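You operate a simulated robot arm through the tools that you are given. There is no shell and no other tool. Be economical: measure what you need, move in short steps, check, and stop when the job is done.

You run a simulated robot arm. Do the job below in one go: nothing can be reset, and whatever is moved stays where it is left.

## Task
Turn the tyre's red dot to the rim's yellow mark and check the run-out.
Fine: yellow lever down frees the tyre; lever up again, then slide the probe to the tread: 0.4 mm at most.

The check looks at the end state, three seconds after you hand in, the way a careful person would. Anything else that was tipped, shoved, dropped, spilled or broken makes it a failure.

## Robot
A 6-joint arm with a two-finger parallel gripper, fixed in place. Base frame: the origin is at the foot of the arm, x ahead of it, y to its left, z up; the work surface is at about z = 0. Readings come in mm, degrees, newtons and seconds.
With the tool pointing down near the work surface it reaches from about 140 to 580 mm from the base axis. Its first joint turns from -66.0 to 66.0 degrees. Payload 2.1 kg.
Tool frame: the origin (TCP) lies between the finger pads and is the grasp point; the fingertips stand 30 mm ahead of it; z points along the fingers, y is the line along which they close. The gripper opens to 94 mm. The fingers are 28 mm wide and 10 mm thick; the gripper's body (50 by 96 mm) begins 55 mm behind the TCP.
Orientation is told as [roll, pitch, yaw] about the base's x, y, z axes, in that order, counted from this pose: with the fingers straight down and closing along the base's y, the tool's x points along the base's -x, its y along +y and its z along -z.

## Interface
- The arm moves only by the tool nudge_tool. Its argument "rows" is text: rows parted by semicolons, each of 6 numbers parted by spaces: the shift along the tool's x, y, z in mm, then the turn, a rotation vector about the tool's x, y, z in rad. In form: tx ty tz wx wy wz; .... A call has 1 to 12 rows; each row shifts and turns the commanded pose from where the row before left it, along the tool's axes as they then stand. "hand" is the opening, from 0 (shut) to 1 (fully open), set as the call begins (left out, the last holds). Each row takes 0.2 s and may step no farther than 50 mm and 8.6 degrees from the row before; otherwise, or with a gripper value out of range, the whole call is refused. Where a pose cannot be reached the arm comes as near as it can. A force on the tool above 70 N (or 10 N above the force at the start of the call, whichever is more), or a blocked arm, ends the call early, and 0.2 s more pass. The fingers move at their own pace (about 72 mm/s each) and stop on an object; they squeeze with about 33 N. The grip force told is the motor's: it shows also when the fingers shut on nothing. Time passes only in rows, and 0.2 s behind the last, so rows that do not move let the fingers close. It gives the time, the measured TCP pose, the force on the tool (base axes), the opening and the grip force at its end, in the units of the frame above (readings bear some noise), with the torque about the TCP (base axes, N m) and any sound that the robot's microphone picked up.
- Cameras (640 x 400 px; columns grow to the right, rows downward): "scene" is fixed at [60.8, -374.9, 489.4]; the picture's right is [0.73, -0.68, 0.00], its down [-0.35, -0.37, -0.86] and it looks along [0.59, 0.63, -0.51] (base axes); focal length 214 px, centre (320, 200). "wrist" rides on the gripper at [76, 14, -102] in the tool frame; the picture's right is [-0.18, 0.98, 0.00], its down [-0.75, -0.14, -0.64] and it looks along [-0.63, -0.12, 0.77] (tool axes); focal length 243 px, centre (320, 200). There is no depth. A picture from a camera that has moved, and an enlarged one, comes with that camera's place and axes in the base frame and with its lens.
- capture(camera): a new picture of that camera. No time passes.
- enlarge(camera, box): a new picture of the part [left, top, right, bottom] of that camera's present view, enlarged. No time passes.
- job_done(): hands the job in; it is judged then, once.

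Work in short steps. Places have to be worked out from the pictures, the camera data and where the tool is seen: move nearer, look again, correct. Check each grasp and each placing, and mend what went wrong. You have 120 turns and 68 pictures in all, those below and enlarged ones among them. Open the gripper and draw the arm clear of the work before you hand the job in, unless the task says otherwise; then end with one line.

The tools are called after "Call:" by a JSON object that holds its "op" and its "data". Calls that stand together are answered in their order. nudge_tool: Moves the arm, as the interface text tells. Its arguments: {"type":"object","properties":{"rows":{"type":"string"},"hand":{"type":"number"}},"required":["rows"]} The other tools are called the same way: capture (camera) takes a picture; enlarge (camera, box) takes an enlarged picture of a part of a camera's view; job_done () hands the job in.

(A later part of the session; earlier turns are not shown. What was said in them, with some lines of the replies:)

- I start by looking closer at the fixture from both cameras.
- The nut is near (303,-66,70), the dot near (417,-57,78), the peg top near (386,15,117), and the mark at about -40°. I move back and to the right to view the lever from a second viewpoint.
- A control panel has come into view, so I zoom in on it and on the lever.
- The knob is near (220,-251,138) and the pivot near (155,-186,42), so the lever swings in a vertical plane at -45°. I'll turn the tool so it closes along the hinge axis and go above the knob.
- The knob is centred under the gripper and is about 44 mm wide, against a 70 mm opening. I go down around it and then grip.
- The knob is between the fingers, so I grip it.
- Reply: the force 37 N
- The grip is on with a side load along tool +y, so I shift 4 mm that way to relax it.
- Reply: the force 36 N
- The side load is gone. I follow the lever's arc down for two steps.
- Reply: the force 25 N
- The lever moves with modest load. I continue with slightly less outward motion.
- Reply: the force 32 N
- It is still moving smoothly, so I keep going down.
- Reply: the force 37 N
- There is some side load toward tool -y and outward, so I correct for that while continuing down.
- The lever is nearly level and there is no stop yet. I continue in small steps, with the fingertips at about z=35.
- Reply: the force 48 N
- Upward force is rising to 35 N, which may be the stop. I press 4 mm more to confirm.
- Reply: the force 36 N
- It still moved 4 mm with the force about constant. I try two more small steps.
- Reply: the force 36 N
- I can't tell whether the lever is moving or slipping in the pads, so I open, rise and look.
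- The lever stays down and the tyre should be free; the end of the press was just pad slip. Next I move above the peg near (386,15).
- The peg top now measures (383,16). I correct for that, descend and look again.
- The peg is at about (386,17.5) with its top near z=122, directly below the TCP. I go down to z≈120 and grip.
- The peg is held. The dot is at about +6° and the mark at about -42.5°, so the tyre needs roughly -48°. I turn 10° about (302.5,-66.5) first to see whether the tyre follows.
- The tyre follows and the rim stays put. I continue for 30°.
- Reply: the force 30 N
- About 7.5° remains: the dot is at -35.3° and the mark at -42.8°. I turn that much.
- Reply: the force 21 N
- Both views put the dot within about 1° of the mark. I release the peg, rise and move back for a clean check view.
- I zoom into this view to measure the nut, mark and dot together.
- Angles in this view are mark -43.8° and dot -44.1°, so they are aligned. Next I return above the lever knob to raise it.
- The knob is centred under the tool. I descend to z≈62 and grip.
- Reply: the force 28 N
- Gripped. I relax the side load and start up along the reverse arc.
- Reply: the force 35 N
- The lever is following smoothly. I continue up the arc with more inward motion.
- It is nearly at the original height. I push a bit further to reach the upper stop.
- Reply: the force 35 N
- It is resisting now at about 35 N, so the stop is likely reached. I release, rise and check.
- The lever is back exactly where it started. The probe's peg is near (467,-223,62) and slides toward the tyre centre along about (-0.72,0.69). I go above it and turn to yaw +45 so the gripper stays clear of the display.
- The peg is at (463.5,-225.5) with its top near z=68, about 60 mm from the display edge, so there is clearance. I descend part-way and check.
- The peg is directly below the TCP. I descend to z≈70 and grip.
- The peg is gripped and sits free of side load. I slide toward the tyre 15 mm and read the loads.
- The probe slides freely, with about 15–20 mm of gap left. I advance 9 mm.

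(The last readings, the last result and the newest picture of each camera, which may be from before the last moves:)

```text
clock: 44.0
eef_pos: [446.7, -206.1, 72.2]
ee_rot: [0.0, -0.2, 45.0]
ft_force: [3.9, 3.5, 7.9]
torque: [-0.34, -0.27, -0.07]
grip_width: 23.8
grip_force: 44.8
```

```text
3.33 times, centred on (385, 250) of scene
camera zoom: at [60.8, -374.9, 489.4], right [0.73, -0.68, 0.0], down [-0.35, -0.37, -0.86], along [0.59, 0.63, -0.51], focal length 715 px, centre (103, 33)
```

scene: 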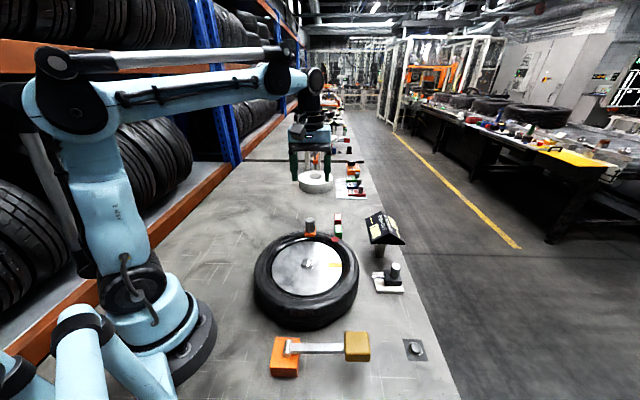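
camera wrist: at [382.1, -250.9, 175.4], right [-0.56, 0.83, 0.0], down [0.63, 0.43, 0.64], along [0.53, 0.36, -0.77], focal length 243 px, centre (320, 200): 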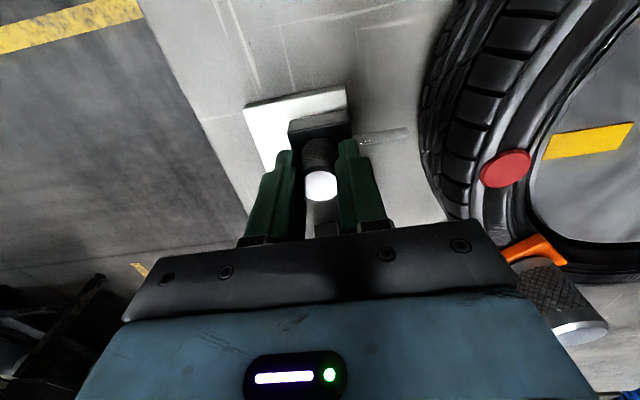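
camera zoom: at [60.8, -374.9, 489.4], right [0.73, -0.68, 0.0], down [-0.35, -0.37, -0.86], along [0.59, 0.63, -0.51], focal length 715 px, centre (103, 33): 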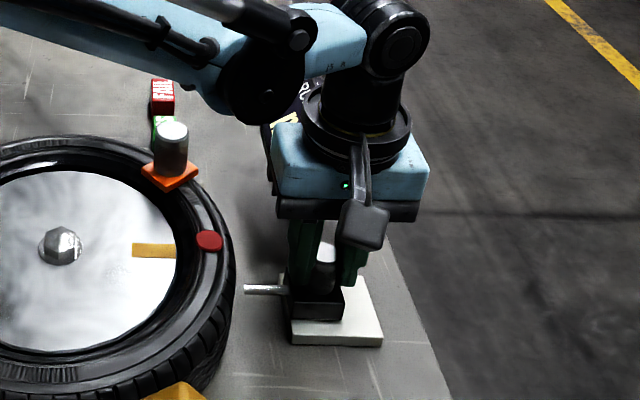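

The gap is now around 8–12 mm. I advance 6 mm in small steps while watching the force.

Call:
{"op": "nudge_tool", "data": {"rows": "0 2 0 0 0 0;0 2 0 0 0 0;0 2 0 0 0 0"}}

Call:
{"op": "capture", "data": {"camera": "wrist"}}

```text
clock: 44.8
eef_pos: [443.9, -202.9, 72.6]
ee_rot: [0.0, -0.1, 45.0]
ft_force: [11.3, -2.6, 17.7]
torque: [0.61, 0.49, 0.13]
grip_width: 23.7
grip_force: 45.1
```

```text
26 pictures are left
camera wrist: at [378.2, -247.0, 175.3], right [-0.56, 0.83, 0.0], down [0.63, 0.43, 0.64], along [0.53, 0.36, -0.77], focal length 243 px, centre (320, 200)
```

wrist: 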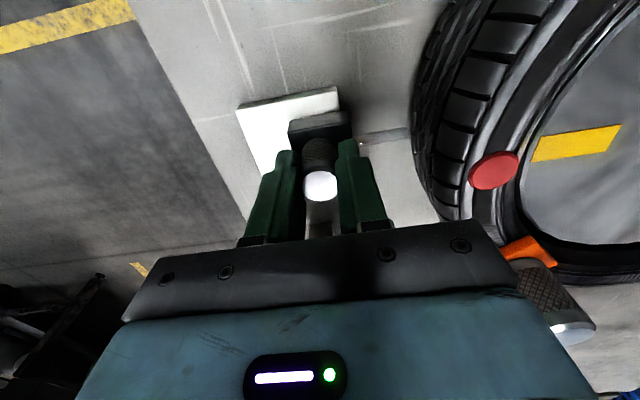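

Resistance along the slide is about 10 N, so it may be touching. I zoom on the tip and the display.

Call:
{"op": "enlarge", "data": {"camera": "wrist", "box": [330, 80, 470, 180]}}

Call:
{"op": "enlarge", "data": {"camera": "scene", "box": [345, 200, 425, 300]}}

```text
4.00 times, centred on (400, 130) of wrist
camera zoom: at [378.2, -247.0, 175.3], right [-0.56, 0.83, 0.0], down [0.63, 0.43, 0.64], along [0.53, 0.36, -0.77], focal length 970 px, centre (0, 480)
```

zoom: 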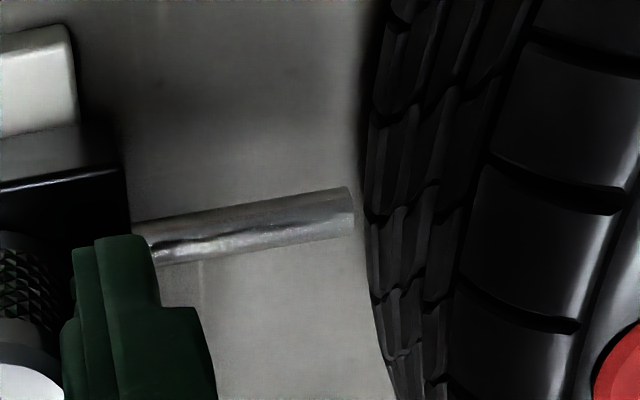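

```text
4.00 times, centred on (385, 250) of scene
camera zoom: at [60.8, -374.9, 489.4], right [0.73, -0.68, 0.0], down [-0.35, -0.37, -0.86], along [0.59, 0.63, -0.51], focal length 858 px, centre (60, 0)
```

zoom: 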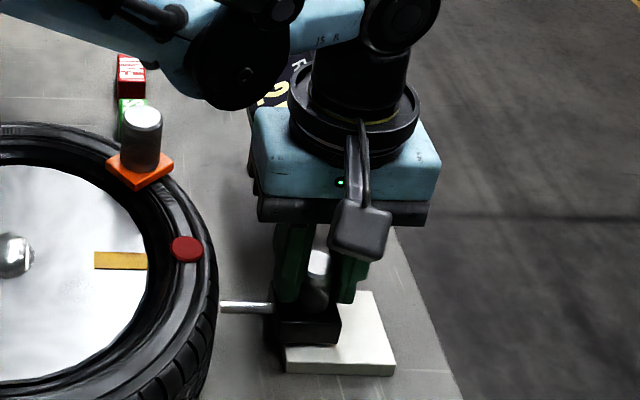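

The tip is about 2–3 mm from the tread. I advance 2 mm.

Call:
{"op": "nudge_tool", "data": {"rows": "0 1 0 0 0 0;0 1 0 0 0 0;0 0 0 0 0 0"}}

Call:
{"op": "enlarge", "data": {"camera": "wrist", "box": [330, 80, 470, 180]}}

```text
clock: 45.6
eef_pos: [442.2, -203.6, 72.0]
ee_rot: [-0.6, -0.2, 44.9]
ft_force: [34.5, -17.5, -5.1]
torque: [-0.26, 1.26, 0.16]
grip_width: 23.7
grip_force: 45.1
```

```text
4.00 times, centred on (400, 130) of wrist
camera zoom: at [377.3, -246.3, 175.0], right [-0.56, 0.83, -0.01], down [0.63, 0.44, 0.65], along [0.54, 0.36, -0.76], focal length 970 px, centre (0, 480)
```

zoom: 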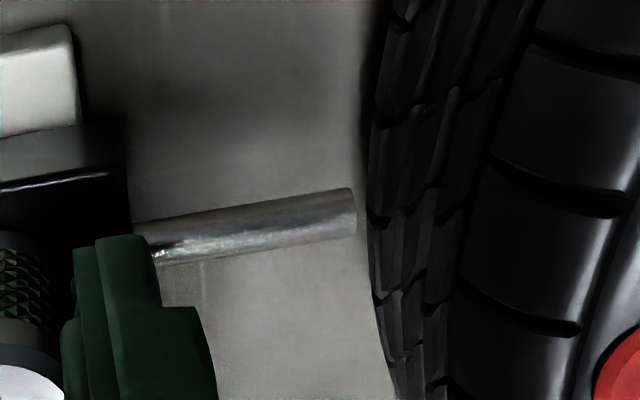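

The resistance jumped to 37 N with little motion, so this is contact or a slide stop. I open, rise and read the display.

Call:
{"op": "nudge_tool", "data": {"rows": "0 -1 0 0 0 0;0 -1 0 0 0 0"}}

Call:
{"op": "nudge_tool", "data": {"rows": "0 0 0 0 0 0;0 0 0 0 0 0;0 0 -30 0 0 0;0 0 -45 0 0 0;0 0 -45 0 0 0;0 0 -45 0 0 0", "hand": 0.6}}

Call:
{"op": "capture", "data": {"camera": "wrist"}}

Call:
{"op": "enlarge", "data": {"camera": "scene", "box": [320, 190, 450, 310]}}

```text
clock: 46.2
eef_pos: [442.1, -203.3, 71.7]
ee_rot: [-0.1, -0.2, 44.8]
ft_force: [16.1, -11.3, -14.5]
torque: [0.43, -0.01, -0.08]
grip_width: 23.9
grip_force: 45.5
```

```text
clock: 47.6
eef_pos: [442.6, -202.7, 239.3]
ee_rot: [0.0, -0.1, 44.8]
ft_force: [0.1, 0.1, -0.7]
torque: [-0.03, -0.02, 0.02]
grip_width: 56.4
grip_force: 0.1
```

```text
22 pictures are left
camera wrist: at [378.4, -246.5, 341.3], right [-0.56, 0.83, 0.0], down [0.63, 0.43, 0.64], along [0.53, 0.36, -0.77], focal length 243 px, centre (320, 200)
```

wrist: 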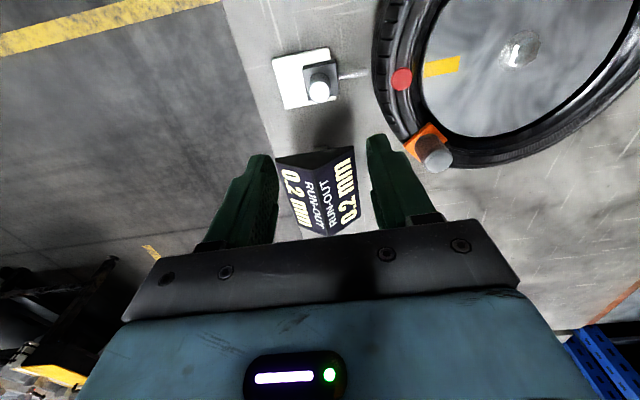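

```text
3.33 times, centred on (385, 250) of scene
camera zoom: at [60.8, -374.9, 489.4], right [0.73, -0.68, 0.0], down [-0.35, -0.37, -0.86], along [0.59, 0.63, -0.51], focal length 715 px, centre (103, 33)
```

zoom: 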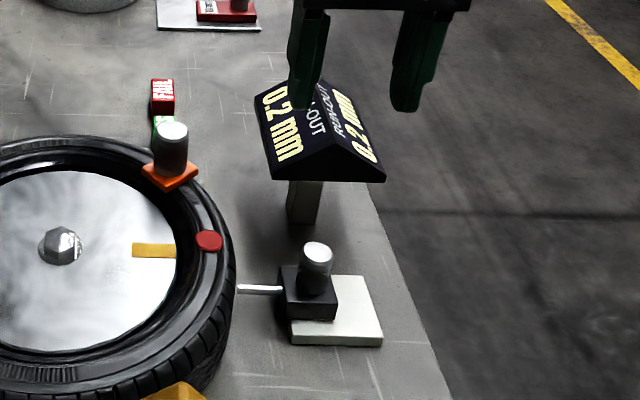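

The display reads 0.2 mm, within the limit. I lift the arm clear and do a last check of the whole scene.

Call:
{"op": "nudge_tool", "data": {"rows": "0 0 -45 0 0 0;0 0 -45 0 0 0;20 20 -45 0 0 0;30 30 -20 0 0 0;30 30 0 0 0 0;30 30 0 0 0 0;0 0 0 0 0 0"}}

Call:
{"op": "capture", "data": {"camera": "scene"}}

Call:
{"op": "enlarge", "data": {"camera": "scene", "box": [240, 200, 440, 385]}}

```text
refused: row 3 steps farther than a row can; nothing moved
```

```text
20 pictures are left
```

scene: 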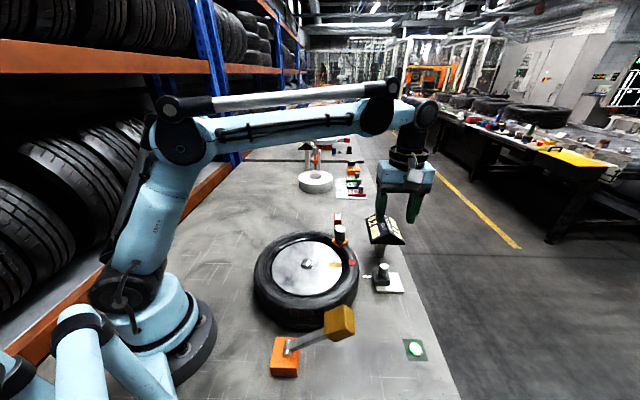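

```text
2.16 times, centred on (340, 292) of scene
camera zoom: at [60.8, -374.9, 489.4], right [0.73, -0.68, 0.0], down [-0.35, -0.37, -0.86], along [0.59, 0.63, -0.51], focal length 464 px, centre (277, 0)
```

zoom: 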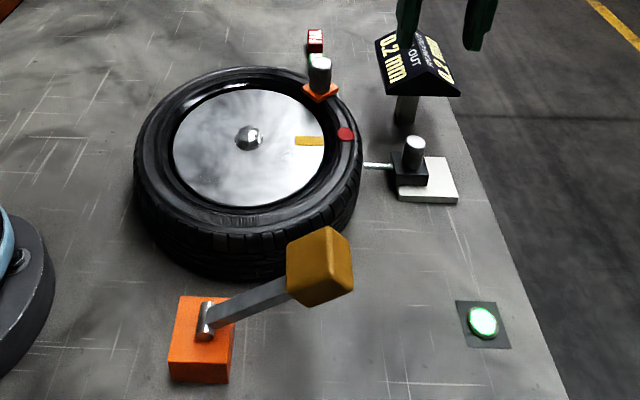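

The lamp has turned green: tyre aligned, lever up, probe on the tread at 0.2 mm. My last move was refused for step size, so I repeat it with smaller steps.

Call:
{"op": "nudge_tool", "data": {"rows": "0 0 -45 0 0 0;0 0 -45 0 0 0;15 15 -35 0 0 0;30 30 -10 0 0 0;30 30 0 0 0 0;30 30 0 0 0 0;0 0 0 0 0 0", "hand": 1}}

Call:
{"op": "enlarge", "data": {"camera": "scene", "box": [240, 200, 440, 385]}}

```text
clock: 49.2
eef_pos: [329.9, -227.0, 404.2]
ee_rot: [0.0, 0.0, 45.0]
ft_force: [-1.1, 0.4, 0.3]
torque: [0.01, 0.0, 0.03]
grip_width: 94.3
grip_force: 0.1
out of reach, approached as far as the arm can: row 3, 4, 5, 6
```

```text
2.16 times, centred on (340, 292) of scene
camera zoom: at [60.8, -374.9, 489.4], right [0.73, -0.68, 0.0], down [-0.35, -0.37, -0.86], along [0.59, 0.63, -0.51], focal length 464 px, centre (277, 0)
```

zoom: 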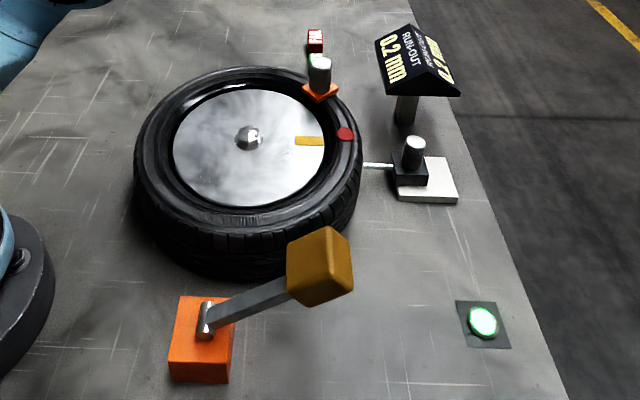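

The arm is clear, the lamp is green and the display still reads 0.2 mm, so I hand in.

Call:
{"op": "job_done", "data": {}}

```text
The job is handed in.
```

The red dot is lined up with the yellow mark to within about 1°, the lever is back up, and the probe is on the tread reading a 0.2 mm run-out, within the 0.4 mm limit.
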